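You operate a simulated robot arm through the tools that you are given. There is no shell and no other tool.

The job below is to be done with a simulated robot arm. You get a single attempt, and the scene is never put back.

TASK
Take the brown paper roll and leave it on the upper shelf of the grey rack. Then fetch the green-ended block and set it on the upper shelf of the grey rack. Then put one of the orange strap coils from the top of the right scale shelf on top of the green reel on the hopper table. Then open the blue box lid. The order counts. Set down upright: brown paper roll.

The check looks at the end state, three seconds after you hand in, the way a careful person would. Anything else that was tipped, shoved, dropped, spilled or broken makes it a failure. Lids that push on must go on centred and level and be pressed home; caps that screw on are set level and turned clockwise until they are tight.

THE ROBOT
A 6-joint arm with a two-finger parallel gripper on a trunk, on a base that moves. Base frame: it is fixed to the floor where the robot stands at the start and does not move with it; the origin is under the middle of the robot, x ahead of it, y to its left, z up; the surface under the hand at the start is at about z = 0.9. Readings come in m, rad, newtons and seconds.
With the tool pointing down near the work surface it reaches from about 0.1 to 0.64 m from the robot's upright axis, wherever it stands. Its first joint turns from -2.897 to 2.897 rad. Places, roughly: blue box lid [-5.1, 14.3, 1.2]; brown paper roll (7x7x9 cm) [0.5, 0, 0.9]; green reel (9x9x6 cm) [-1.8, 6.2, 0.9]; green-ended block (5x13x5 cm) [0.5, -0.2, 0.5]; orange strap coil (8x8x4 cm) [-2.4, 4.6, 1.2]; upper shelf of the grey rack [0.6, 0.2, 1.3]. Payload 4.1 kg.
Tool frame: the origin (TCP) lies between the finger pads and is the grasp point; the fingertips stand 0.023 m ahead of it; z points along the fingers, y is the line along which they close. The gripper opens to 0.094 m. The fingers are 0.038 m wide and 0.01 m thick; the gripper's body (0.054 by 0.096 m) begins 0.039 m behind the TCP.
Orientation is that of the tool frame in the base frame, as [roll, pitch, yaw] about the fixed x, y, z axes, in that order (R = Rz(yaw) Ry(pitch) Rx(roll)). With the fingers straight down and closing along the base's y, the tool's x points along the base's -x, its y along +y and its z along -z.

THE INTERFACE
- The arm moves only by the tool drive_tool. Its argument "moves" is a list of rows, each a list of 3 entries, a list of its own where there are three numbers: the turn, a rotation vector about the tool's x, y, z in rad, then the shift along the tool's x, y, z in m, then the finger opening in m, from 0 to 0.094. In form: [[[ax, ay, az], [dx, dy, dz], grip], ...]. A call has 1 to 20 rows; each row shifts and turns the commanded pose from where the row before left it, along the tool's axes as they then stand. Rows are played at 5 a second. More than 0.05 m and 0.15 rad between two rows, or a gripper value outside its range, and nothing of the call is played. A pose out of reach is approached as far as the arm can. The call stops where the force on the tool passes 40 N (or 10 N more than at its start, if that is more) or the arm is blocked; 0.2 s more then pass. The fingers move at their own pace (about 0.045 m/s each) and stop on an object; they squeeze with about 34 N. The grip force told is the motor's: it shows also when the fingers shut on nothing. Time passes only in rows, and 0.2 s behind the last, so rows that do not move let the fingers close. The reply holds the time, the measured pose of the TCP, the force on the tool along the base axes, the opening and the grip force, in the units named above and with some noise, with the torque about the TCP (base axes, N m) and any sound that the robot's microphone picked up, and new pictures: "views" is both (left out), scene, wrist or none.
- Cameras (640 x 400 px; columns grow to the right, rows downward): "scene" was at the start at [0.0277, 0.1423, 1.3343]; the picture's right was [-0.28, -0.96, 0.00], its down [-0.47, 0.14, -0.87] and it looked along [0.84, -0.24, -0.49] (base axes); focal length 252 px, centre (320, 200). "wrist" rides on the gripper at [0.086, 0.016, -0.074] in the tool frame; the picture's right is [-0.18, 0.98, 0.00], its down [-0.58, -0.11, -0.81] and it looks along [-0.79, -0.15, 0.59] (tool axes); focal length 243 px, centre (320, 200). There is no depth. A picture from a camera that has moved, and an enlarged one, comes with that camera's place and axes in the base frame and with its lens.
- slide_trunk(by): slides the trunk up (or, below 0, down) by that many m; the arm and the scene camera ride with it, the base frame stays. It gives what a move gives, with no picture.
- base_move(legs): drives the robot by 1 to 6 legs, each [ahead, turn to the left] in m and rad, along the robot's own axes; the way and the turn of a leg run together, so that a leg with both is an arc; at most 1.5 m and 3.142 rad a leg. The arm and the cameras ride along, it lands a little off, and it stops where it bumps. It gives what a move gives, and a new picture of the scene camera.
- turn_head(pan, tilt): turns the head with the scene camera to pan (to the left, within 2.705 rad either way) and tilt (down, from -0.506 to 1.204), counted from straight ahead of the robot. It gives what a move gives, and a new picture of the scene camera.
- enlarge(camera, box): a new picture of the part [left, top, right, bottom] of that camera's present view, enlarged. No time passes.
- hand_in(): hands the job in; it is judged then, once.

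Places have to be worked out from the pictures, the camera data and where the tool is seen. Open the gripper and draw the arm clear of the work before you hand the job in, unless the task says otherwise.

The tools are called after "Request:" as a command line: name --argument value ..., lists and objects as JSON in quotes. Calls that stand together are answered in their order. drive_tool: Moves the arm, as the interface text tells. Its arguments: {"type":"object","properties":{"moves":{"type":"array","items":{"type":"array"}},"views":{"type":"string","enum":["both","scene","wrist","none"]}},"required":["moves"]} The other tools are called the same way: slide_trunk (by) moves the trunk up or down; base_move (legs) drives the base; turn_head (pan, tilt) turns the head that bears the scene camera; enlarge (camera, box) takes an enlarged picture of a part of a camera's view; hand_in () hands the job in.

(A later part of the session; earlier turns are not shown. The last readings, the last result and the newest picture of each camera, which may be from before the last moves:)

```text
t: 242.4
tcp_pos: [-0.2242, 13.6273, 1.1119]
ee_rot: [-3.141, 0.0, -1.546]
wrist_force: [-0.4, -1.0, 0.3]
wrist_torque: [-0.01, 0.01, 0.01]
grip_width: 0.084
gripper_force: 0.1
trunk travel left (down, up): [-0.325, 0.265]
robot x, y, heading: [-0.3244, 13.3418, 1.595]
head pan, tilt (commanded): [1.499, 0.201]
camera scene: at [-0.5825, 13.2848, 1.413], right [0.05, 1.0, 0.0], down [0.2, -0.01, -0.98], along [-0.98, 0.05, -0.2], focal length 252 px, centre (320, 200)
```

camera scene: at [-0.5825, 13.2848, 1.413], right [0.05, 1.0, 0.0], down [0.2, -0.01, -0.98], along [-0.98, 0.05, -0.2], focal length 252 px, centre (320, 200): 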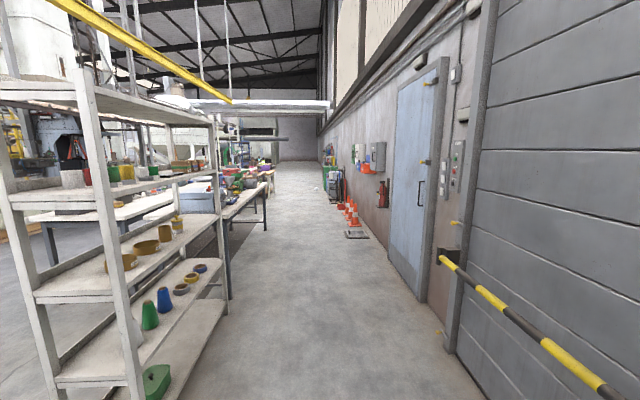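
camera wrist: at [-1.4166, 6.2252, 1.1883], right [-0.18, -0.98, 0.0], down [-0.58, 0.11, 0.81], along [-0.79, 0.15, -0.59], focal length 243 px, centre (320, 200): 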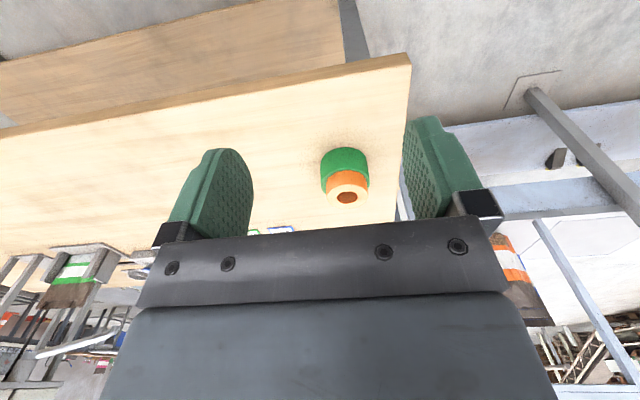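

The aisle along the wall is open. I'll zoom in on the boxes and on the cones standing beneath them.

Request:
enlarge --camera "scene" --box '[310, 120, 430, 250]'

Request:
enlarge --camera "scene" --box '[335, 135, 395, 190]'

```text
3.08 times, centred on (370, 185) of scene
camera zoom: at [-0.5825, 13.2848, 1.413], right [0.05, 1.0, 0.0], down [0.2, -0.01, -0.98], along [-0.98, 0.05, -0.2], focal length 774 px, centre (166, 246)
```

zoom: 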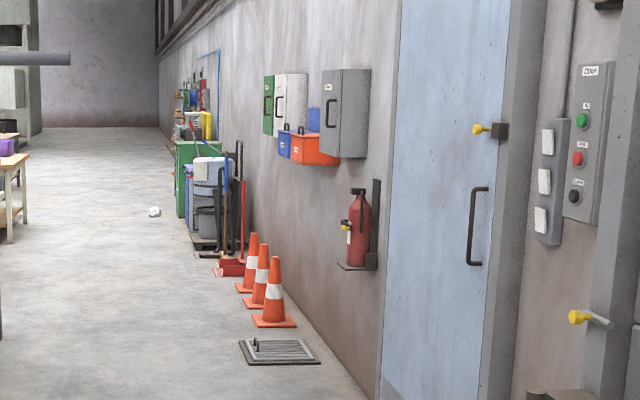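

```text
7.27 times, centred on (365, 162) of scene
camera zoom: at [-0.5825, 13.2848, 1.413], right [0.05, 1.0, 0.0], down [0.2, -0.01, -0.98], along [-0.98, 0.05, -0.2], focal length 1830 px, centre (-7, 473)
```

zoom: 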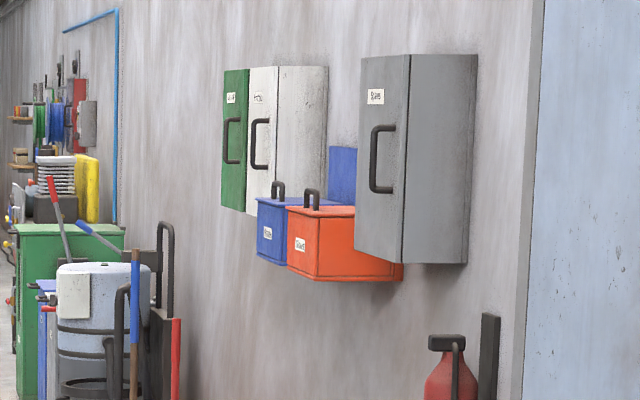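

The blue box has a black handle on a top lid at about (−5.1, 14.2, 1.2), with a back panel behind it; the cones beneath stand close to the wall. I'll turn to face −x and drive 3.5 m down the aisle.

Request:
base_move --legs '[[0, 1.545], [1.5, 0], [1.5, 0], [0.4, 0]]'

Request:
turn_head --pan -0.7 --tilt 0.2

```text
t: 262.7
tcp_pos: [-3.9929, 13.4058, 1.1102]
ee_rot: [-3.14, -0.001, 0.011]
wrist_force: [0.1, 0.2, 1.1]
wrist_torque: [0.0, 0.03, 0.03]
grip_width: 0.0839
gripper_force: 0.1
trunk travel left (down, up): [-0.325, 0.265]
robot x, y, heading: [-3.7136, 13.3016, -3.129]
head pan, tilt (commanded): [1.499, 0.201]
camera scene: at [-3.655, 13.0439, 1.413], right [-1.0, 0.06, 0.0], down [0.01, 0.2, -0.98], along [-0.06, -0.98, -0.2], focal length 252 px, centre (320, 200)
```

scene: 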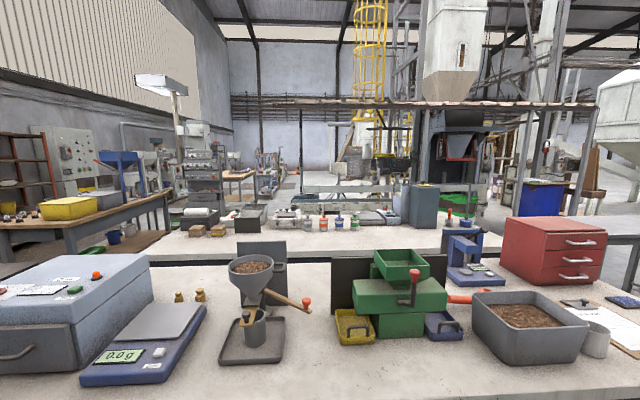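

```text
t: 264.8
tcp_pos: [-3.9944, 13.4068, 1.113]
ee_rot: [3.141, 0.0, 0.013]
wrist_force: [0.1, -0.3, -0.4]
wrist_torque: [0.01, 0.02, -0.03]
grip_width: 0.084
gripper_force: 0.2
trunk travel left (down, up): [-0.325, 0.265]
robot x, y, heading: [-3.715, 13.2982, -3.132]
head pan, tilt (commanded): [-0.7, 0.201]
camera scene: at [-3.7214, 13.1961, 1.413], right [0.64, 0.77, 0.0], down [0.15, -0.13, -0.98], along [-0.76, 0.62, -0.2], focal length 252 px, centre (320, 200)
```

scene: 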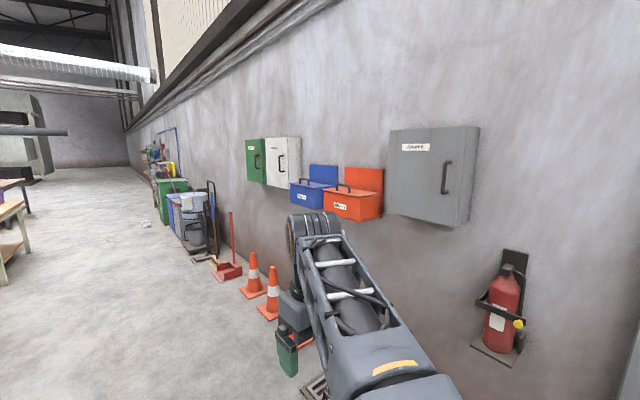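

Request:
enlarge --camera "scene" --box '[260, 145, 400, 235]'

Request:
enlarge --camera "scene" --box '[190, 200, 370, 320]'

```text
4.44 times, centred on (330, 190) of scene
camera zoom: at [-3.7214, 13.1961, 1.413], right [0.64, 0.77, 0.0], down [0.15, -0.13, -0.98], along [-0.76, 0.62, -0.2], focal length 1118 px, centre (276, 244)
```

zoom: 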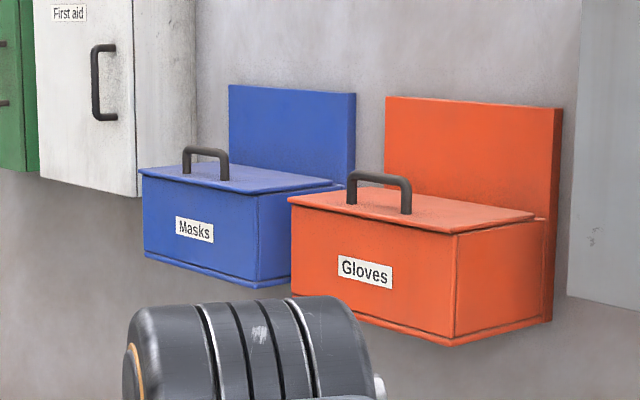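

```text
3.33 times, centred on (280, 260) of scene
camera zoom: at [-3.7214, 13.1961, 1.413], right [0.64, 0.77, 0.0], down [0.15, -0.13, -0.98], along [-0.76, 0.62, -0.2], focal length 839 px, centre (453, 0)
```

zoom: 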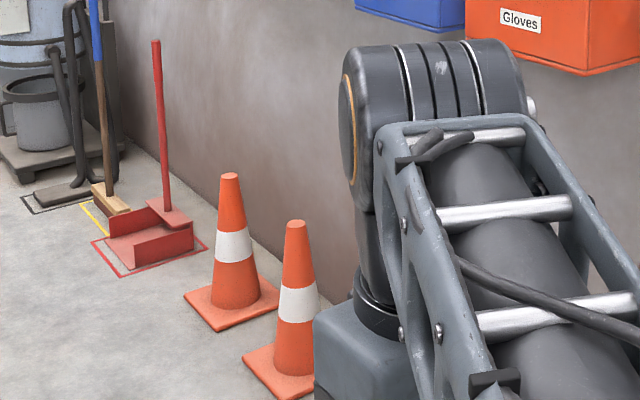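

I now have the blue "Masks" box: lid front edge at y≈14.16, lid top z≈1.17, hinge at the back panel (y≈14.31), and an arch handle parallel to x near the front. I'll drive to x≈−5.05 and turn to face the wall, staying clear of the cones (y≥14.0).

Request:
base_move --legs '[[1.33, 0], [0, -1.58]]'

Request:
turn_head --pan 0.0 --tilt 0.3

```text
t: 275.2
tcp_pos: [-4.8782, 13.5671, 1.1134]
ee_rot: [3.141, 0.0, -1.62]
wrist_force: [0.9, 0.6, -0.1]
wrist_torque: [-0.03, -0.02, 0.03]
grip_width: 0.0838
gripper_force: 0.1
trunk travel left (down, up): [-0.325, 0.265]
robot x, y, heading: [-5.0018, 13.2889, 1.52]
head pan, tilt (commanded): [-0.7, 0.201]
camera scene: at [-5.1048, 13.3081, 1.413], right [0.73, -0.68, 0.0], down [-0.14, -0.15, -0.98], along [0.67, 0.72, -0.2], focal length 252 px, centre (320, 200)
```

scene: 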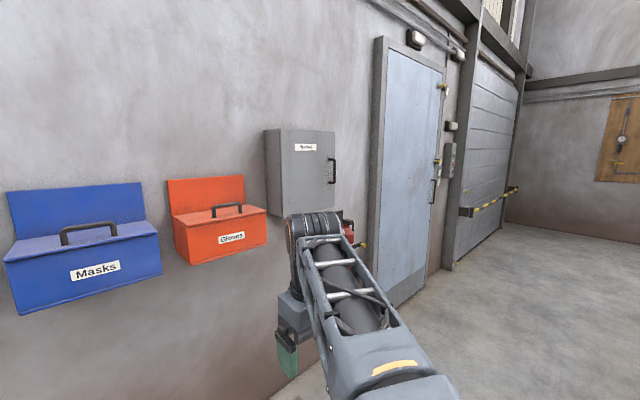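

```text
t: 276.2
tcp_pos: [-4.8784, 13.5648, 1.1121]
ee_rot: [3.141, -0.001, -1.619]
wrist_force: [-0.8, -0.1, -0.8]
wrist_torque: [0.01, 0.0, -0.01]
grip_width: 0.0839
gripper_force: 0.1
trunk travel left (down, up): [-0.325, 0.265]
robot x, y, heading: [-4.9978, 13.2878, 1.521]
head pan, tilt (commanded): [0.0, 0.3]
camera scene: at [-5.1636, 13.3331, 1.4037], right [1.0, -0.05, 0.0], down [-0.01, -0.3, -0.96], along [0.05, 0.95, -0.3], focal length 252 px, centre (320, 200)
```

scene: 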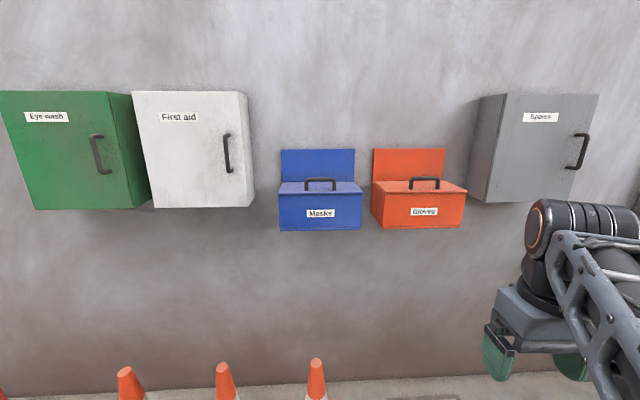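

The robot is facing the boxes squarely now. I'll zoom in on the blue box for measurements.

Request:
enlarge --camera "scene" --box '[260, 135, 390, 245]'

Request:
enlarge --camera "scene" --box '[285, 165, 365, 215]'

```text
3.64 times, centred on (325, 190) of scene
camera zoom: at [-5.1636, 13.3331, 1.4037], right [1.0, -0.05, 0.0], down [-0.01, -0.3, -0.96], along [0.05, 0.95, -0.3], focal length 915 px, centre (302, 236)
```

zoom: 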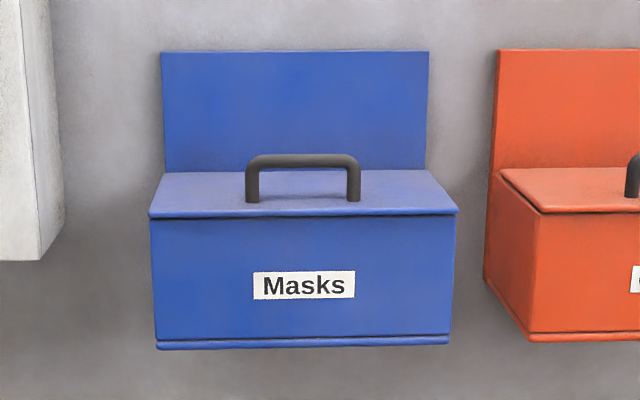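

```text
8.00 times, centred on (325, 190) of scene
camera zoom: at [-5.1636, 13.3331, 1.4037], right [1.0, -0.05, 0.0], down [-0.01, -0.3, -0.96], along [0.05, 0.95, -0.3], focal length 2013 px, centre (280, 280)
```

zoom: 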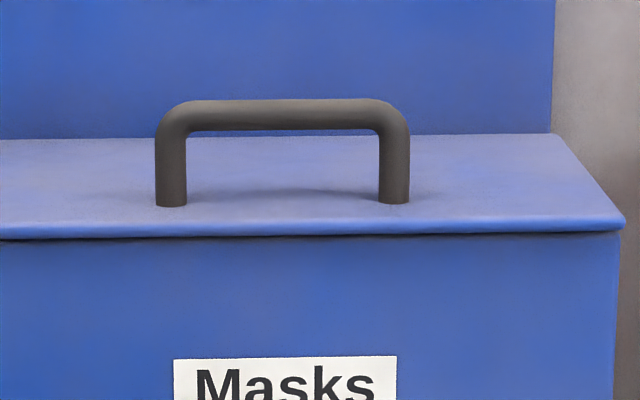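

From two views: lid front edge at y≈14.175, back panel at y≈14.35, lid top z≈1.163; the handle bar is at y≈14.216, z≈1.204, x from −5.17 to −5.07. I'll square up and drive to y≈13.6, keeping the base front clear of the cone at (−5.13, 14.13).

Request:
base_move --legs '[[0, 0.05], [0.29, 0]]'

Request:
turn_head --pan 0.15 --tilt 0.75

```text
t: 278.6
tcp_pos: [-4.8934, 13.8595, 1.1098]
ee_rot: [-3.141, -0.001, -1.567]
wrist_force: [-0.1, 0.0, -0.9]
wrist_torque: [0.02, 0.02, 0.0]
grip_width: 0.0839
gripper_force: 0.1
trunk travel left (down, up): [-0.325, 0.265]
robot x, y, heading: [-4.9957, 13.5775, 1.567]
head pan, tilt (commanded): [0.0, 0.3]
camera scene: at [-5.1664, 13.6117, 1.4037], right [1.0, 0.0, 0.0], down [0.0, -0.3, -0.96], along [0.0, 0.96, -0.3], focal length 252 px, centre (320, 200)
```

scene: 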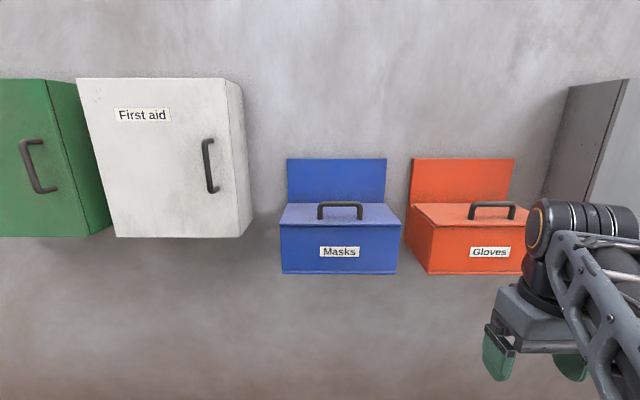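

```text
t: 279.6
tcp_pos: [-4.8949, 13.8597, 1.1116]
ee_rot: [3.141, 0.001, -1.566]
wrist_force: [-0.4, 0.0, 0.2]
wrist_torque: [-0.01, 0.02, -0.01]
grip_width: 0.084
gripper_force: 0.0
trunk travel left (down, up): [-0.325, 0.265]
robot x, y, heading: [-4.9988, 13.5769, 1.574]
head pan, tilt (commanded): [0.15, 0.75]
camera scene: at [-5.1788, 13.6003, 1.3634], right [0.99, 0.15, 0.0], down [0.1, -0.67, -0.73], along [-0.11, 0.72, -0.68], focal length 252 px, centre (320, 200)
```

scene: 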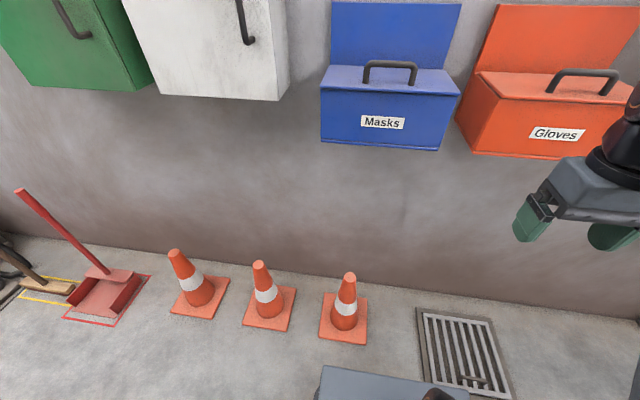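

The base front is at y≈13.86 and the cone's base starts at y≈14.05, so there is room for another 5 cm. I'll take it and raise the trunk a bit.

Request:
base_move --legs '[[0.05, 0]]'

Request:
slide_trunk --by 0.15

Request:
turn_head --pan 0.1 --tilt 0.5

```text
t: 280.5
tcp_pos: [-4.894, 13.9094, 1.112]
ee_rot: [3.14, 0.0, -1.567]
wrist_force: [-0.1, 0.4, -0.2]
wrist_torque: [0.01, 0.05, 0.03]
grip_width: 0.0839
gripper_force: 0.1
trunk travel left (down, up): [-0.325, 0.265]
robot x, y, heading: [-4.9994, 13.627, 1.576]
head pan, tilt (commanded): [0.15, 0.75]
camera scene: at [-5.1789, 13.6505, 1.3633], right [0.99, 0.15, 0.0], down [0.1, -0.67, -0.73], along [-0.11, 0.72, -0.68], focal length 252 px, centre (320, 200)
```

scene: 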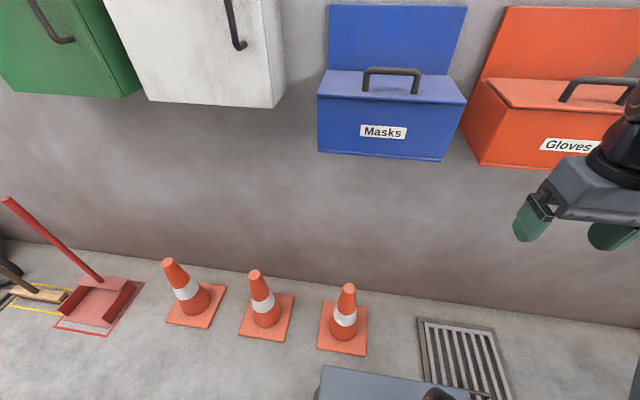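

```text
t: 282.2
tcp_pos: [-4.8951, 13.9093, 1.2624]
ee_rot: [-3.141, 0.0, -1.568]
wrist_force: [-0.5, -0.4, -0.6]
wrist_torque: [0.0, 0.02, 0.02]
grip_width: 0.084
gripper_force: 0.0
trunk travel left (down, up): [-0.475, 0.115]
robot x, y, heading: [-5.0011, 13.6271, 1.573]
head pan, tilt (commanded): [0.15, 0.75]
```

```text
t: 283.0
tcp_pos: [-4.8943, 13.9092, 1.2624]
ee_rot: [-3.141, -0.001, -1.567]
wrist_force: [0.8, 0.7, -0.8]
wrist_torque: [-0.01, -0.02, 0.0]
grip_width: 0.0838
gripper_force: 0.0
trunk travel left (down, up): [-0.475, 0.115]
robot x, y, heading: [-4.9987, 13.6294, 1.58]
head pan, tilt (commanded): [0.099, 0.499]
camera scene: at [-5.1757, 13.6592, 1.5352], right [0.99, 0.1, 0.0], down [0.05, -0.48, -0.88], along [-0.09, 0.87, -0.48], focal length 252 px, centre (320, 200)
```

scene: 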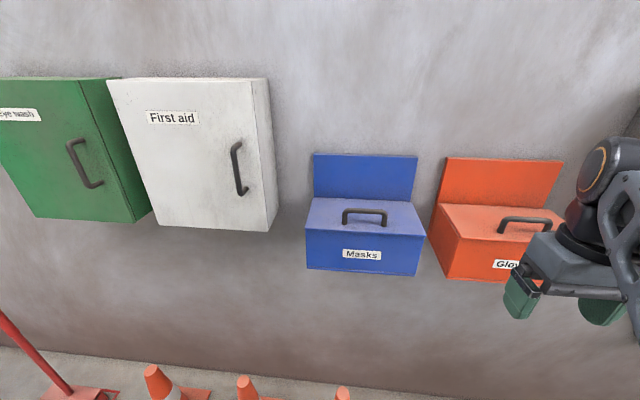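

I'll bring the hand in front of the handle with the tool still pointing down, stopping about 10 cm short of the lid.

Request:
drive_tool --moves '[[[0, 0, 0], [-0.02, 0.037, 0], 0.084], [[0, 0, 0], [-0.02, 0.037, 0], 0.06], [[0, 0, 0], [-0.03, 0.037, 0], 0.036], [[0, 0, 0], [-0.03, 0.037, 0], 0.036], [[0, 0, 0], [-0.03, 0.037, 0], 0.036], [[0, 0, 0], [-0.03, 0.037, 0], 0.036], [[0, 0, 0], [0, 0, 0], 0.036]]'

```text
t: 284.6
tcp_pos: [-5.1199, 14.069, 1.2622]
ee_rot: [3.142, 0.0, -1.567]
wrist_force: [0.4, -0.5, 0.5]
wrist_torque: [0.01, -0.05, -0.01]
grip_width: 0.0358
gripper_force: 0.2
trunk travel left (down, up): [-0.475, 0.115]
robot x, y, heading: [-5.002, 13.6305, 1.575]
head pan, tilt (commanded): [0.099, 0.499]
camera scene: at [-5.1759, 13.6594, 1.5353], right [0.99, 0.1, 0.0], down [0.05, -0.48, -0.88], along [-0.09, 0.87, -0.48], focal length 252 px, centre (320, 200)
camera wrist: at [-5.1346, 13.9809, 1.3387], right [-0.98, 0.18, 0.0], down [0.11, 0.58, 0.81], along [0.15, 0.79, -0.59], focal length 243 px, centre (320, 200)
```

scene: 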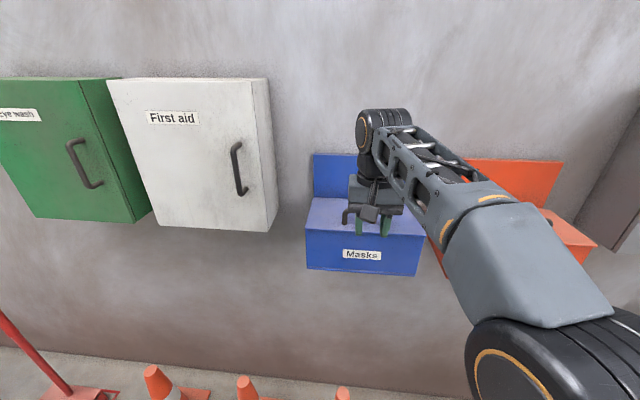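
wrist: 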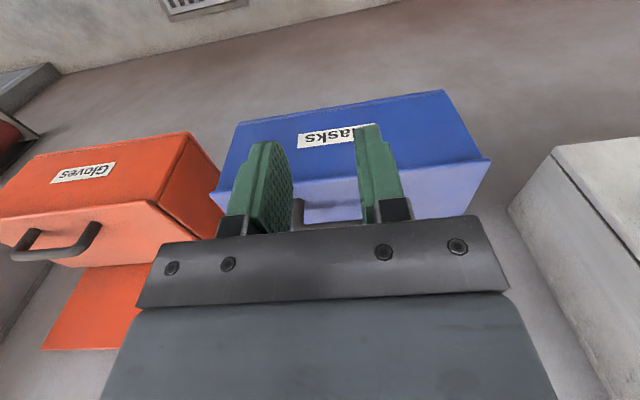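

Wrist view confirms the lid's front edge at y≈14.18. Now I'll pitch the tool up to point forward at the wall, in two stages.

Request:
drive_tool --moves '[[[0, -0.1428, 0], [0, 0, 0], 0.036], [[0, -0.1428, 0], [0, 0, 0], 0.036], [[0, -0.1428, 0], [0, 0, 0], 0.036], [[0, -0.1428, 0], [0, 0, 0], 0.036], [[0, -0.1428, 0], [0, 0, 0], 0.036], [[0, -0.1428, 0], [0, 0, 0], 0.036], [[0, 0, 0], [0, 0, 0], 0.036]]' --views "scene"

Request:
drive_tool --moves '[[[0, -0.1428, 0], [0, 0, 0], 0.036], [[0, -0.1428, 0], [0, 0, 0], 0.036], [[0, -0.1428, 0], [0, 0, 0], 0.036], [[0, -0.1428, 0], [0, 0, 0], 0.036], [[0, -0.1428, 0], [0, 0, 0], 0.036], [[0, 0, 0], [0, 0, 0], 0.036]]'

```text
t: 286.2
tcp_pos: [-5.1167, 14.067, 1.2615]
ee_rot: [3.141, 0.858, -1.567]
wrist_force: [-0.5, -0.4, 0.5]
wrist_torque: [-0.02, -0.04, 0.03]
grip_width: 0.0361
gripper_force: 0.1
trunk travel left (down, up): [-0.475, 0.115]
robot x, y, heading: [-4.9978, 13.6312, 1.573]
head pan, tilt (commanded): [0.099, 0.499]
camera scene: at [-5.1757, 13.6591, 1.5353], right [0.99, 0.1, 0.0], down [0.05, -0.48, -0.88], along [-0.09, 0.87, -0.48], focal length 252 px, centre (320, 200)
```

scene: 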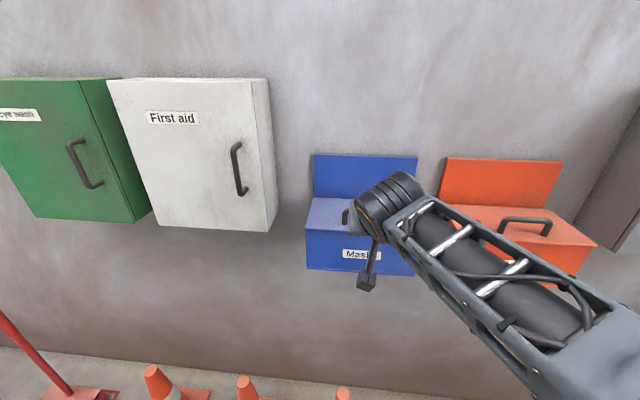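

```text
t: 287.6
tcp_pos: [-5.1167, 14.0677, 1.2615]
ee_rot: [-1.5, 1.569, 0.072]
wrist_force: [0.6, -0.4, 0.2]
wrist_torque: [-0.01, -0.05, -0.01]
grip_width: 0.0362
gripper_force: 0.1
trunk travel left (down, up): [-0.475, 0.115]
robot x, y, heading: [-5.0018, 13.6296, 1.575]
head pan, tilt (commanded): [0.099, 0.499]
camera scene: at [-5.1757, 13.6592, 1.5353], right [0.99, 0.1, 0.0], down [0.05, -0.48, -0.88], along [-0.09, 0.87, -0.48], focal length 252 px, centre (320, 200)
camera wrist: at [-5.132, 13.9932, 1.1769], right [-0.98, 0.0, 0.18], down [0.11, -0.81, 0.58], along [0.15, 0.59, 0.79], focal length 243 px, centre (320, 200)
```

scene: 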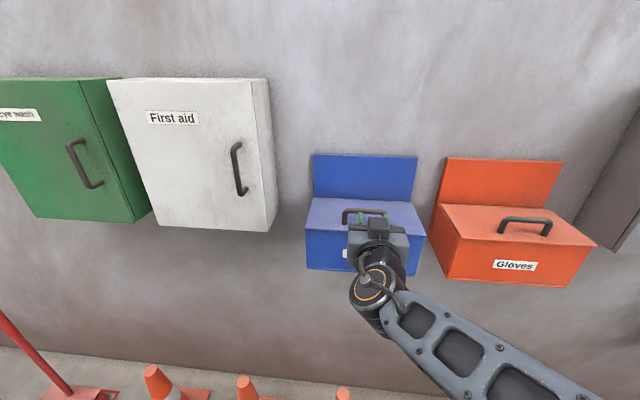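
wrist: 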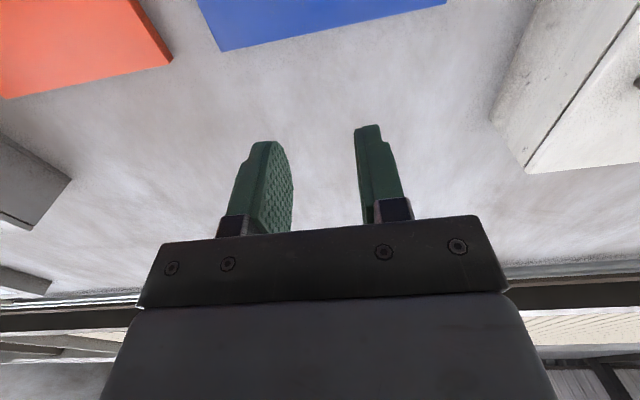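

The tool now points at the wall. Next I'll roll it 90° so the fingers open vertically, with the camera going to the left.

Request:
drive_tool --moves '[[[0, 0, 0.1428], [0, 0, 0], 0.036], [[0, 0, 0.1428], [0, 0, 0], 0.036], [[0, 0, 0.1428], [0, 0, 0], 0.036], [[0, 0, 0.1428], [0, 0, 0], 0.036], [[0, 0, 0.1428], [0, 0, 0], 0.036], [[0, 0, 0.1428], [0, 0, 0], 0.036], [[0, 0, 0.1428], [0, 0, 0], 0.036], [[0, 0, 0.1428], [0, 0, 0], 0.036], [[0, 0, 0.1428], [0, 0, 0], 0.036], [[0, 0, 0.1428], [0, 0, 0], 0.036], [[0, 0, 0.1428], [0, 0, 0], 0.036], [[0, 0, 0], [0, 0, 0], 0.036]]'

```text
t: 290.2
tcp_pos: [-5.1051, 14.015, 1.3751]
ee_rot: [1.584, 0.002, -3.137]
wrist_force: [0.8, 0.8, -0.1]
wrist_torque: [0.03, -0.03, 0.02]
grip_width: 0.0359
gripper_force: 0.1
out of reach, approached as far as the arm can: row 6, 7, 8, 9, 10, 11
trunk travel left (down, up): [-0.475, 0.115]
robot x, y, heading: [-5.0005, 13.6306, 1.574]
head pan, tilt (commanded): [0.099, 0.499]
camera scene: at [-5.1756, 13.6591, 1.5353], right [0.99, 0.1, 0.0], down [0.05, -0.48, -0.88], along [-0.09, 0.87, -0.48], focal length 252 px, centre (320, 200)
camera wrist: at [-5.1905, 13.9401, 1.3946], right [0.18, 0.01, 0.98], down [0.59, -0.8, -0.1], along [0.79, 0.6, -0.15], focal length 243 px, centre (320, 200)
```

scene: 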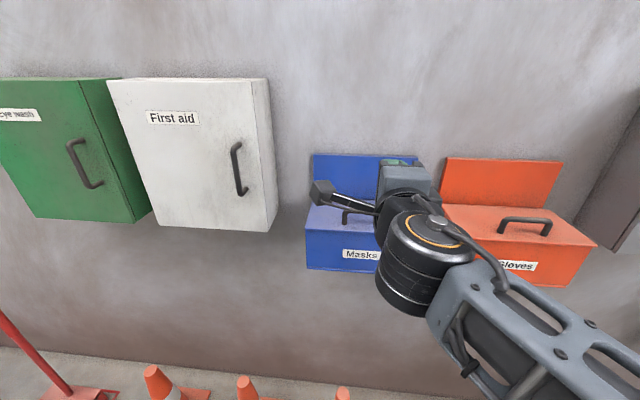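
wrist: 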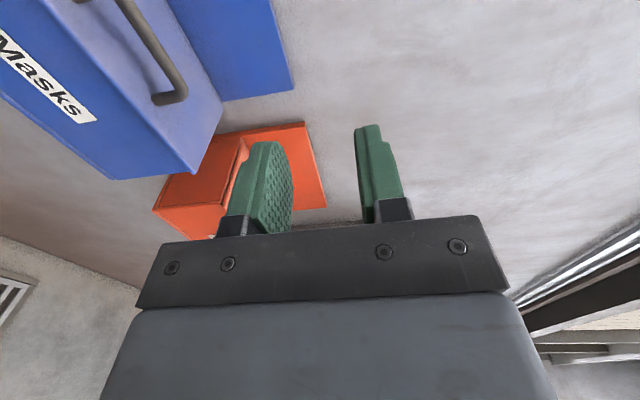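

The roll in that direction hits a joint limit after about 45°, and the arm deviated upward. I'll roll back the way it came, then use the opposite direction.

Request:
drive_tool --moves '[[[0, 0, -0.1428], [0, 0, 0], 0.036], [[0, 0, -0.1428], [0, 0, 0], 0.036], [[0, 0, -0.1428], [0, 0, 0], 0.036], [[0, 0, -0.1428], [0, 0, 0], 0.036], [[0, 0, -0.1428], [0, 0, 0], 0.036], [[0, 0, -0.1428], [0, 0, 0], 0.036], [[0, 0, -0.1428], [0, 0, 0], 0.036], [[0, 0, -0.1428], [0, 0, 0], 0.036], [[0, 0, -0.1428], [0, 0, 0], 0.036], [[0, 0, -0.1428], [0, 0, 0], 0.036], [[0, 0, -0.1428], [0, 0, 0], 0.036], [[0, 0, 0], [0, 0, 0], 0.036]]'

```text
t: 292.8
tcp_pos: [-5.1056, 14.0175, 1.3749]
ee_rot: [-1.754, 1.569, -0.18]
wrist_force: [-0.2, 0.0, 0.1]
wrist_torque: [0.04, -0.03, 0.0]
grip_width: 0.0359
gripper_force: 0.0
trunk travel left (down, up): [-0.475, 0.115]
robot x, y, heading: [-4.9997, 13.6297, 1.575]
head pan, tilt (commanded): [0.099, 0.499]
camera scene: at [-5.1757, 13.6592, 1.5353], right [0.99, 0.1, 0.0], down [0.05, -0.48, -0.88], along [-0.09, 0.87, -0.48], focal length 252 px, centre (320, 200)
camera wrist: at [-5.1206, 13.9411, 1.2907], right [-0.98, 0.0, 0.18], down [0.11, -0.81, 0.58], along [0.14, 0.59, 0.79], focal length 243 px, centre (320, 200)
```

scene: 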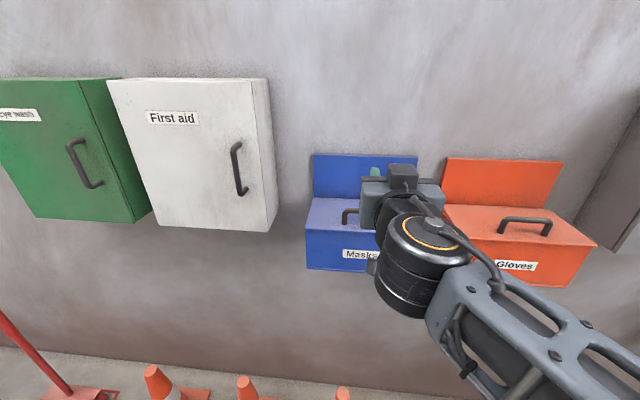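
wrist: 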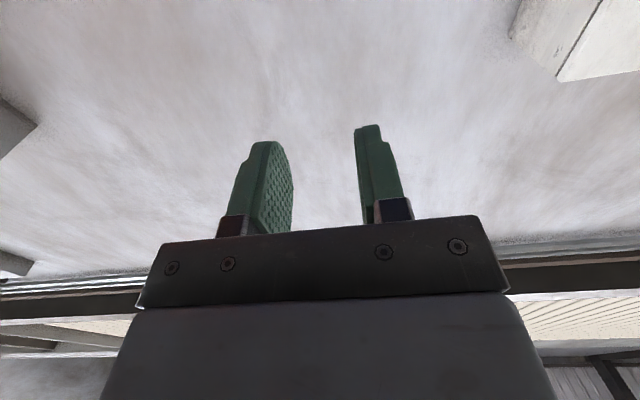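

The wrist is near-singular when pointing straight forward. A better plan is to point the tool down and yaw it 90°, so the fingers straddle the bar front and back. I'll pitch back to tool-down first.

Request:
drive_tool --moves '[[[0, 0.1428, 0], [0, 0, 0], 0.036], [[0, 0.1428, 0], [0, 0, 0], 0.036], [[0, 0.1428, 0], [0, 0, 0], 0.036], [[0, 0.1428, 0], [0, 0, 0], 0.036], [[0, 0.1428, 0], [0, 0, 0], 0.036], [[0, 0.1428, 0], [0, 0, 0], 0.036], [[0, 0.1428, 0], [0, 0, 0], 0.036], [[0, 0.1428, 0], [0, 0, 0], 0.036], [[0, 0.1428, 0], [0, 0, 0], 0.036], [[0, 0.1428, 0], [0, 0, 0], 0.036], [[0, 0.1428, 0], [0, 0, 0], 0.036], [[0, 0, 0], [0, 0, 0], 0.036]]'

```text
t: 295.4
tcp_pos: [-5.1038, 14.0132, 1.3554]
ee_rot: [3.141, 0.001, -1.568]
wrist_force: [0.0, -0.4, 0.6]
wrist_torque: [0.01, 0.03, -0.01]
grip_width: 0.0357
gripper_force: 0.0
out of reach, approached as far as the arm can: row 11
trunk travel left (down, up): [-0.475, 0.115]
robot x, y, heading: [-4.9997, 13.6293, 1.575]
head pan, tilt (commanded): [0.099, 0.499]
camera scene: at [-5.1758, 13.6595, 1.5353], right [0.99, 0.1, 0.0], down [0.05, -0.48, -0.88], along [-0.09, 0.87, -0.48], focal length 252 px, centre (320, 200)
camera wrist: at [-5.1191, 13.9255, 1.4311], right [-0.98, 0.18, 0.0], down [0.11, 0.58, 0.81], along [0.14, 0.79, -0.59], focal length 243 px, centre (320, 200)
```

scene: 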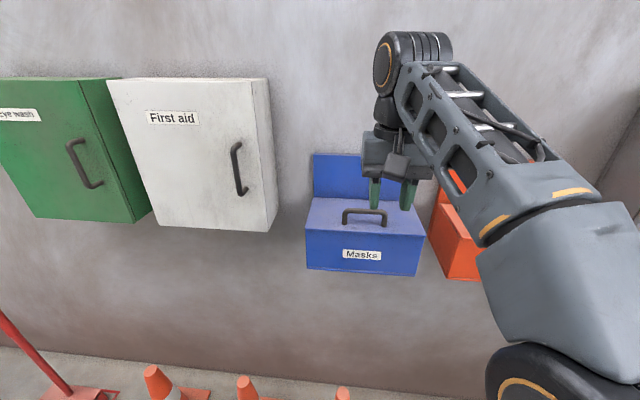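
wrist: 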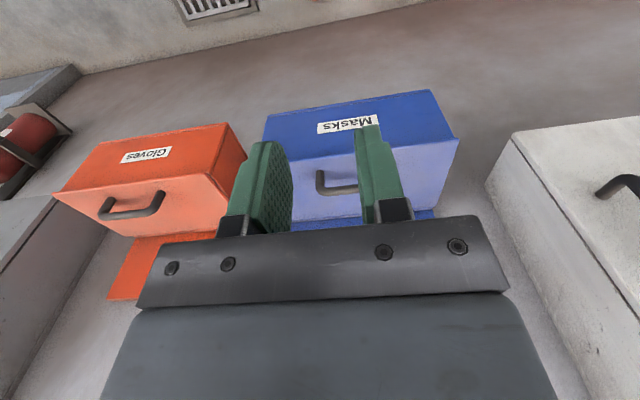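

The arm is back in its normal tool-down form. I'll yaw by −90° about the tool axis so the fingers close along y.

Request:
drive_tool --moves '[[[0, 0, -0.1428], [0, 0, 0], 0.036], [[0, 0, -0.1428], [0, 0, 0], 0.036], [[0, 0, -0.1428], [0, 0, 0], 0.036], [[0, 0, -0.1428], [0, 0, 0], 0.036], [[0, 0, -0.1428], [0, 0, 0], 0.036], [[0, 0, -0.1428], [0, 0, 0], 0.036], [[0, 0, -0.1428], [0, 0, 0], 0.036], [[0, 0, -0.1428], [0, 0, 0], 0.036], [[0, 0, -0.1428], [0, 0, 0], 0.036], [[0, 0, -0.1428], [0, 0, 0], 0.036], [[0, 0, -0.1428], [0, 0, 0], 0.036], [[0, 0, 0], [0, 0, 0], 0.036]]'

```text
t: 298.0
tcp_pos: [-5.1044, 14.0123, 1.3537]
ee_rot: [-3.141, -0.002, 0.006]
wrist_force: [-0.5, -0.3, -0.2]
wrist_torque: [0.01, -0.02, 0.02]
grip_width: 0.0358
gripper_force: 0.1
trunk travel left (down, up): [-0.475, 0.115]
robot x, y, heading: [-5.0002, 13.6277, 1.574]
head pan, tilt (commanded): [0.099, 0.499]
camera scene: at [-5.1757, 13.6592, 1.5353], right [0.99, 0.1, 0.0], down [0.05, -0.48, -0.88], along [-0.09, 0.87, -0.48], focal length 252 px, centre (320, 200)
camera wrist: at [-5.017, 13.9958, 1.4306], right [-0.18, -0.98, 0.0], down [-0.58, 0.1, 0.81], along [-0.79, 0.14, -0.59], focal length 243 px, centre (320, 200)
```

scene: 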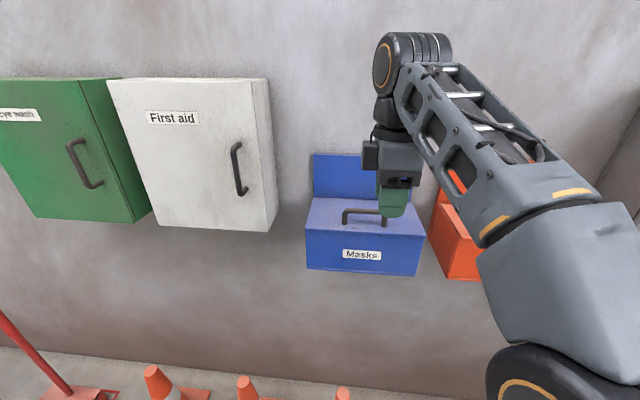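
wrist: 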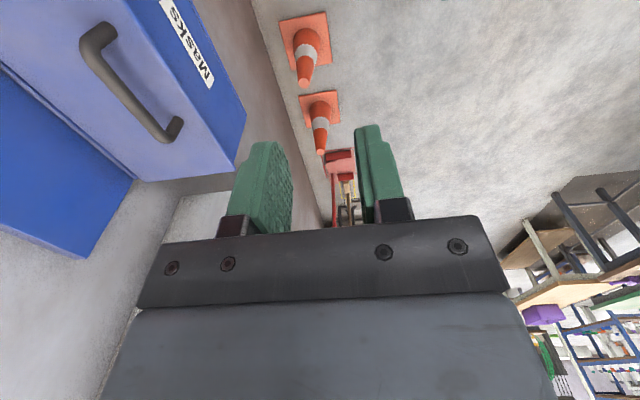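

The fingers now close along y. I'll tilt 0.45 rad so the hand leans back from the wall, open to 0.05, and move to a pre-grasp point about 10 cm from the bar.

Request:
drive_tool --moves '[[[0.15, 0, 0], [0, 0, 0], 0.05], [[0.15, 0, 0], [0, 0, 0], 0.05], [[0.15, 0, 0], [0, 0, 0], 0.05], [[0, 0, 0], [-0.003, -0.03, 0.02], 0.05], [[0, 0, 0], [-0.003, -0.03, 0.02], 0.05], [[0, 0, 0], [-0.003, -0.03, 0.025], 0.05], [[0, 0, 0], [-0.003, -0.028, 0.025], 0.05], [[0, 0, 0], [0, 0, 0], 0.05]]'

Request:
enlarge --camera "wrist" --box '[100, 0, 540, 250]'

Request:
enlarge --camera "scene" --box '[290, 130, 450, 280]'

```text
t: 299.8
tcp_pos: [-5.1185, 14.1577, 1.3245]
ee_rot: [-2.691, -0.001, 0.003]
wrist_force: [0.1, 0.6, -0.7]
wrist_torque: [0.02, 0.03, 0.01]
grip_width: 0.05
gripper_force: 0.1
trunk travel left (down, up): [-0.475, 0.115]
robot x, y, heading: [-4.9984, 13.6282, 1.572]
head pan, tilt (commanded): [0.099, 0.499]
camera scene: at [-5.1757, 13.6593, 1.5353], right [0.99, 0.1, 0.0], down [0.05, -0.48, -0.88], along [-0.09, 0.87, -0.48], focal length 252 px, centre (320, 200)
camera wrist: at [-5.0296, 14.1104, 1.3867], right [-0.18, -0.89, -0.43], down [-0.58, -0.25, 0.77], along [-0.79, 0.39, -0.47], focal length 243 px, centre (320, 200)
```

scene: 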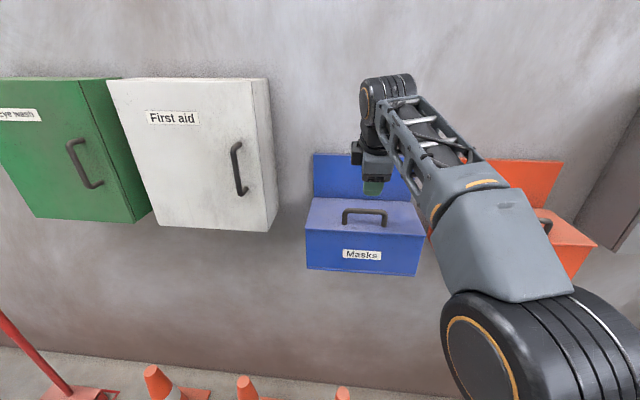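
wrist: 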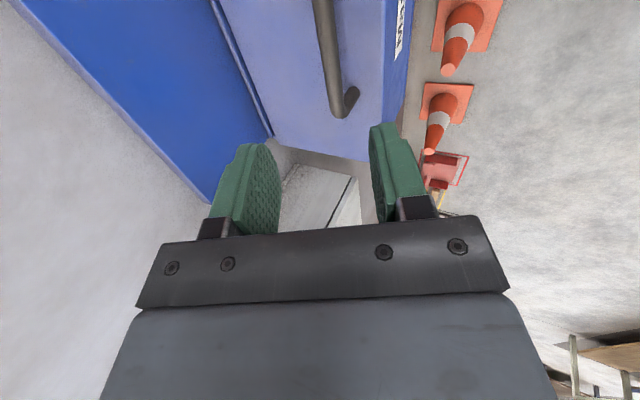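

```text
1.45 times, centred on (320, 125) of wrist
camera zoom: at [-5.0296, 14.1104, 1.3867], right [-0.18, -0.89, -0.43], down [-0.58, -0.25, 0.77], along [-0.79, 0.39, -0.47], focal length 353 px, centre (320, 309)
```

zoom: 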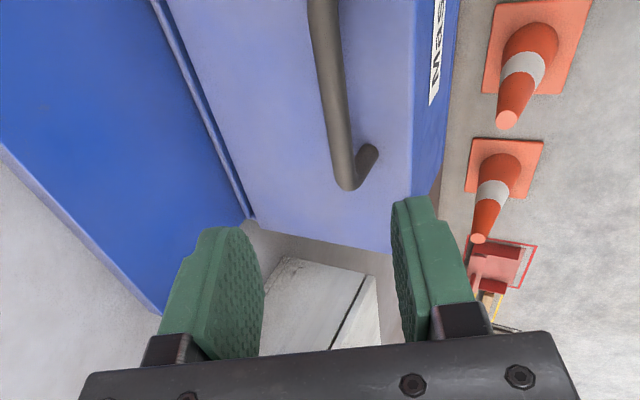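

```text
2.67 times, centred on (370, 205) of scene
camera zoom: at [-5.1757, 13.6593, 1.5353], right [0.99, 0.1, 0.0], down [0.05, -0.48, -0.88], along [-0.09, 0.87, -0.48], focal length 671 px, centre (187, 187)
```

zoom: 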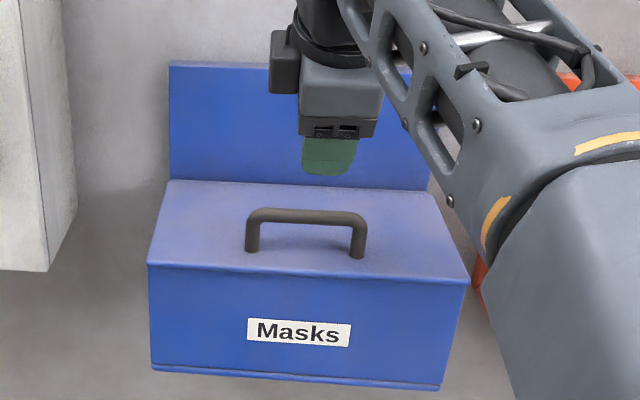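

The wrist view puts the bar at y≈14.208, z≈1.204, about 13 cm ahead along the tool and 7 mm off to one side. I'll shift and advance 8 cm, then recheck.

Request:
drive_tool --moves '[[[0, 0, 0], [0, 0.007, 0.02], 0.05], [[0, 0, 0], [0, 0, 0.03], 0.05], [[0, 0, 0], [0, 0, 0.03], 0.05], [[0, 0, 0], [0, 0, 0], 0.05]]'

Request:
enlarge --camera "wrist" --box '[160, 30, 480, 230]'

Request:
enlarge --camera "scene" --box '[290, 130, 450, 280]'

```text
t: 300.8
tcp_pos: [-5.1178, 14.1886, 1.2509]
ee_rot: [-2.691, -0.001, 0.004]
wrist_force: [0.2, 0.2, -1.0]
wrist_torque: [0.02, -0.01, 0.0]
grip_width: 0.0499
gripper_force: 0.1
trunk travel left (down, up): [-0.475, 0.115]
robot x, y, heading: [-5.001, 13.6305, 1.571]
head pan, tilt (commanded): [0.099, 0.499]
camera scene: at [-5.1757, 13.6594, 1.5353], right [0.99, 0.1, 0.0], down [0.05, -0.48, -0.88], along [-0.09, 0.87, -0.48], focal length 252 px, centre (320, 200)
camera wrist: at [-5.0293, 14.1403, 1.3124], right [-0.18, -0.89, -0.43], down [-0.58, -0.25, 0.77], along [-0.79, 0.39, -0.47], focal length 243 px, centre (320, 200)
```

scene: 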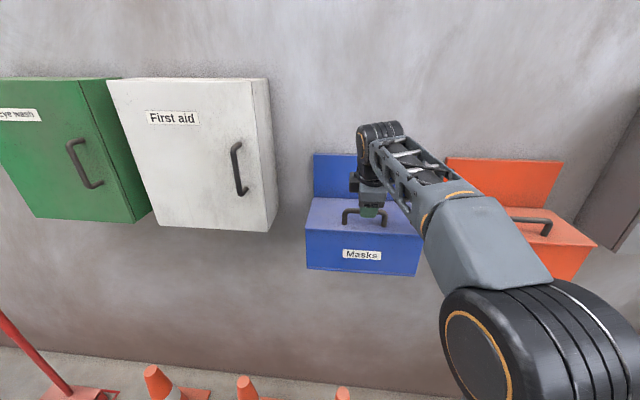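
wrist: 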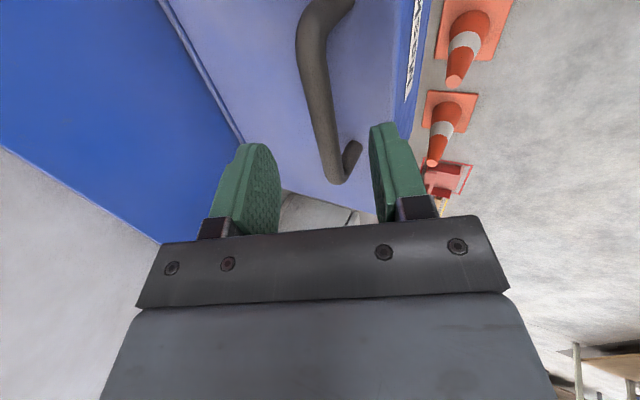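

```text
2.00 times, centred on (320, 130) of wrist
camera zoom: at [-5.0293, 14.1403, 1.3124], right [-0.18, -0.89, -0.43], down [-0.58, -0.25, 0.77], along [-0.79, 0.39, -0.47], focal length 485 px, centre (320, 340)
```

zoom: 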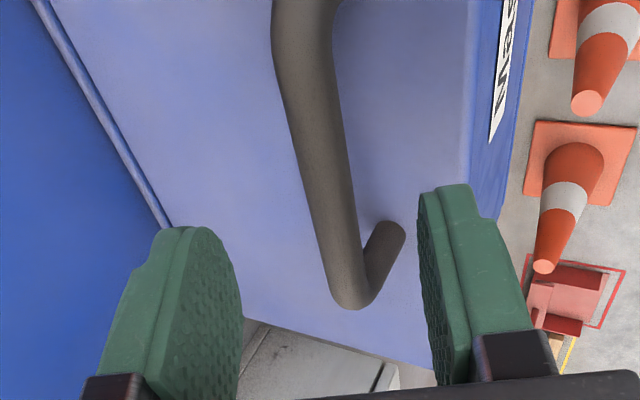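

```text
2.67 times, centred on (370, 205) of scene
camera zoom: at [-5.1757, 13.6594, 1.5353], right [0.99, 0.1, 0.0], down [0.05, -0.48, -0.88], along [-0.09, 0.87, -0.48], focal length 671 px, centre (187, 187)
```

zoom: 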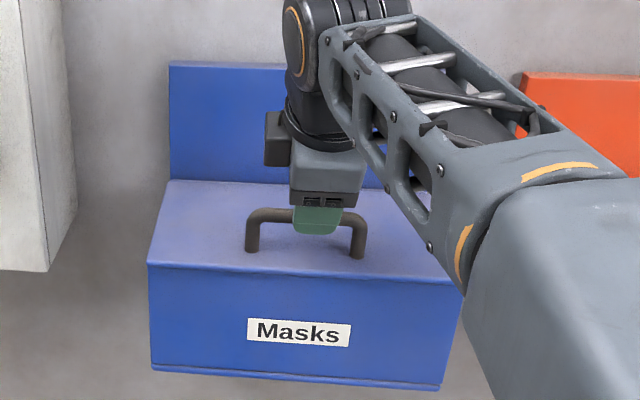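

The bar runs between the fingers, about 4.8 cm ahead along the tool. I'll advance 3.6 cm so it lies near the fingertips, with a 4 mm shift.

Request:
drive_tool --moves '[[[0, 0, 0], [0, 0.004, 0.018], 0.05], [[0, 0, 0], [0, 0, 0.018], 0.05], [[0, 0, 0], [0, 0, 0], 0.05]]'

Request:
enlarge --camera "wrist" --box '[160, 30, 480, 230]'

Request:
enlarge --camera "scene" --box '[290, 130, 450, 280]'

```text
t: 301.6
tcp_pos: [-5.117, 14.1991, 1.2167]
ee_rot: [-2.693, 0.001, 0.003]
wrist_force: [-0.1, 0.5, -0.2]
wrist_torque: [-0.01, 0.0, -0.01]
grip_width: 0.0499
gripper_force: 0.0
trunk travel left (down, up): [-0.475, 0.115]
robot x, y, heading: [-5.0031, 13.6282, 1.576]
head pan, tilt (commanded): [0.099, 0.499]
camera scene: at [-5.1757, 13.6594, 1.5353], right [0.99, 0.1, 0.0], down [0.05, -0.48, -0.88], along [-0.09, 0.87, -0.48], focal length 252 px, centre (320, 200)
camera wrist: at [-5.0297, 14.1518, 1.2787], right [-0.18, -0.89, -0.43], down [-0.58, -0.25, 0.77], along [-0.79, 0.39, -0.47], focal length 243 px, centre (320, 200)
```

scene: 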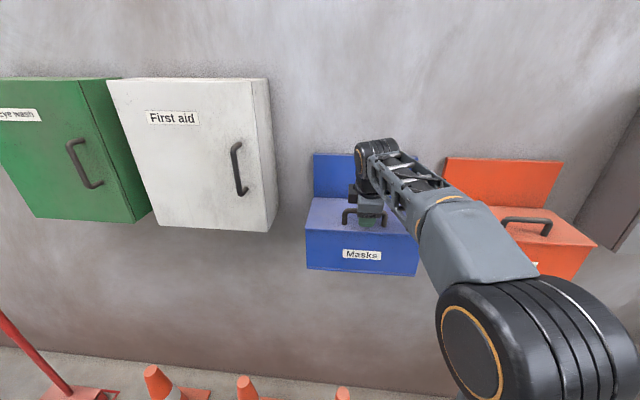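
wrist: 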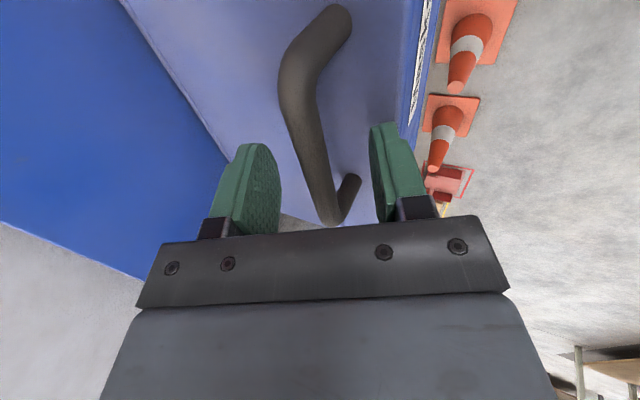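

```text
2.00 times, centred on (320, 130) of wrist
camera zoom: at [-5.0297, 14.1518, 1.2787], right [-0.18, -0.89, -0.43], down [-0.58, -0.25, 0.77], along [-0.79, 0.39, -0.47], focal length 485 px, centre (320, 340)
```

zoom: 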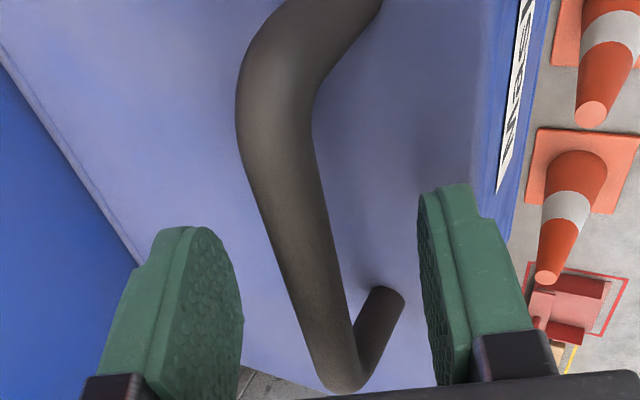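

```text
2.67 times, centred on (370, 205) of scene
camera zoom: at [-5.1757, 13.6594, 1.5353], right [0.99, 0.1, 0.0], down [0.05, -0.48, -0.88], along [-0.09, 0.87, -0.48], focal length 671 px, centre (187, 187)
```

zoom: 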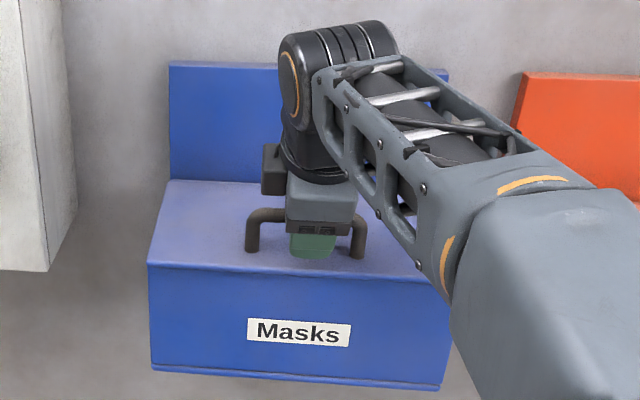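

The bar is inside the grip, about 3 mm toward the back finger. I'll centre and close on it.

Request:
drive_tool --moves '[[[0, 0, 0], [0, -0.003, 0.001], 0.05], [[0, 0, 0], [0, 0, 0], 0.03], [[0, 0, 0], [0, 0, 0], 0.008], [[0, 0, 0], [0, 0, 0], 0.008], [[0, 0, 0], [0, 0, 0], 0.008]]'

Request:
enlarge --camera "wrist" --box '[160, 30, 480, 230]'

```text
t: 302.8
tcp_pos: [-5.1164, 14.2023, 1.2179]
ee_rot: [-2.692, -0.001, 0.003]
wrist_force: [-0.3, -3.1, 0.1]
wrist_torque: [-0.06, 0.15, -0.65]
grip_width: 0.0137
gripper_force: 45.2
trunk travel left (down, up): [-0.475, 0.115]
robot x, y, heading: [-4.9999, 13.6264, 1.572]
head pan, tilt (commanded): [0.099, 0.499]
camera scene: at [-5.1757, 13.6588, 1.5353], right [0.99, 0.1, 0.0], down [0.05, -0.48, -0.88], along [-0.09, 0.87, -0.48], focal length 252 px, centre (320, 200)
camera wrist: at [-5.03, 14.1541, 1.2791], right [-0.18, -0.89, -0.43], down [-0.58, -0.25, 0.77], along [-0.79, 0.39, -0.47], focal length 243 px, centre (320, 200)
```

scene: 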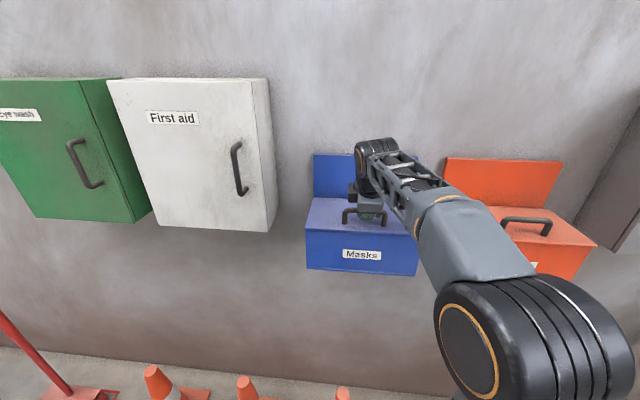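
wrist: 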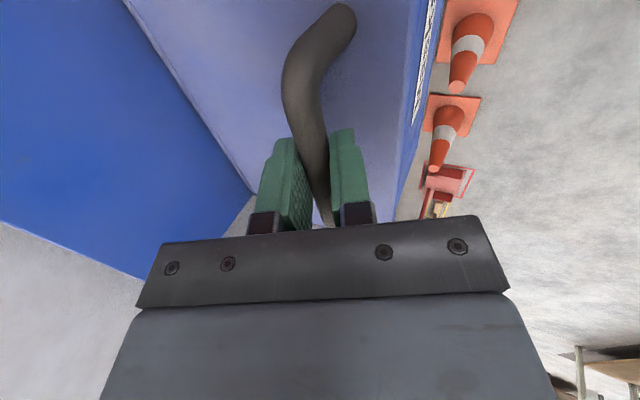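

```text
2.00 times, centred on (320, 130) of wrist
camera zoom: at [-5.03, 14.1541, 1.2791], right [-0.18, -0.89, -0.43], down [-0.58, -0.25, 0.77], along [-0.79, 0.39, -0.47], focal length 485 px, centre (320, 340)
```

zoom: 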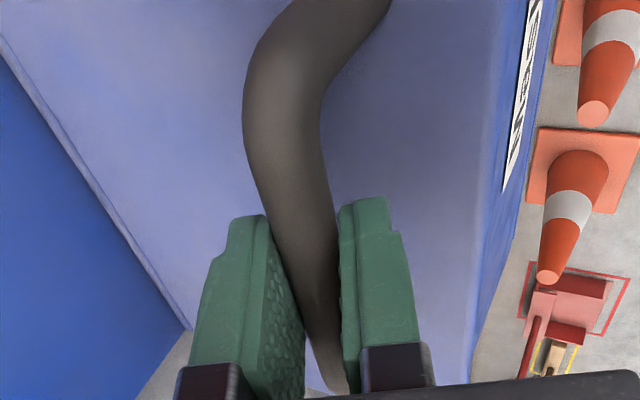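

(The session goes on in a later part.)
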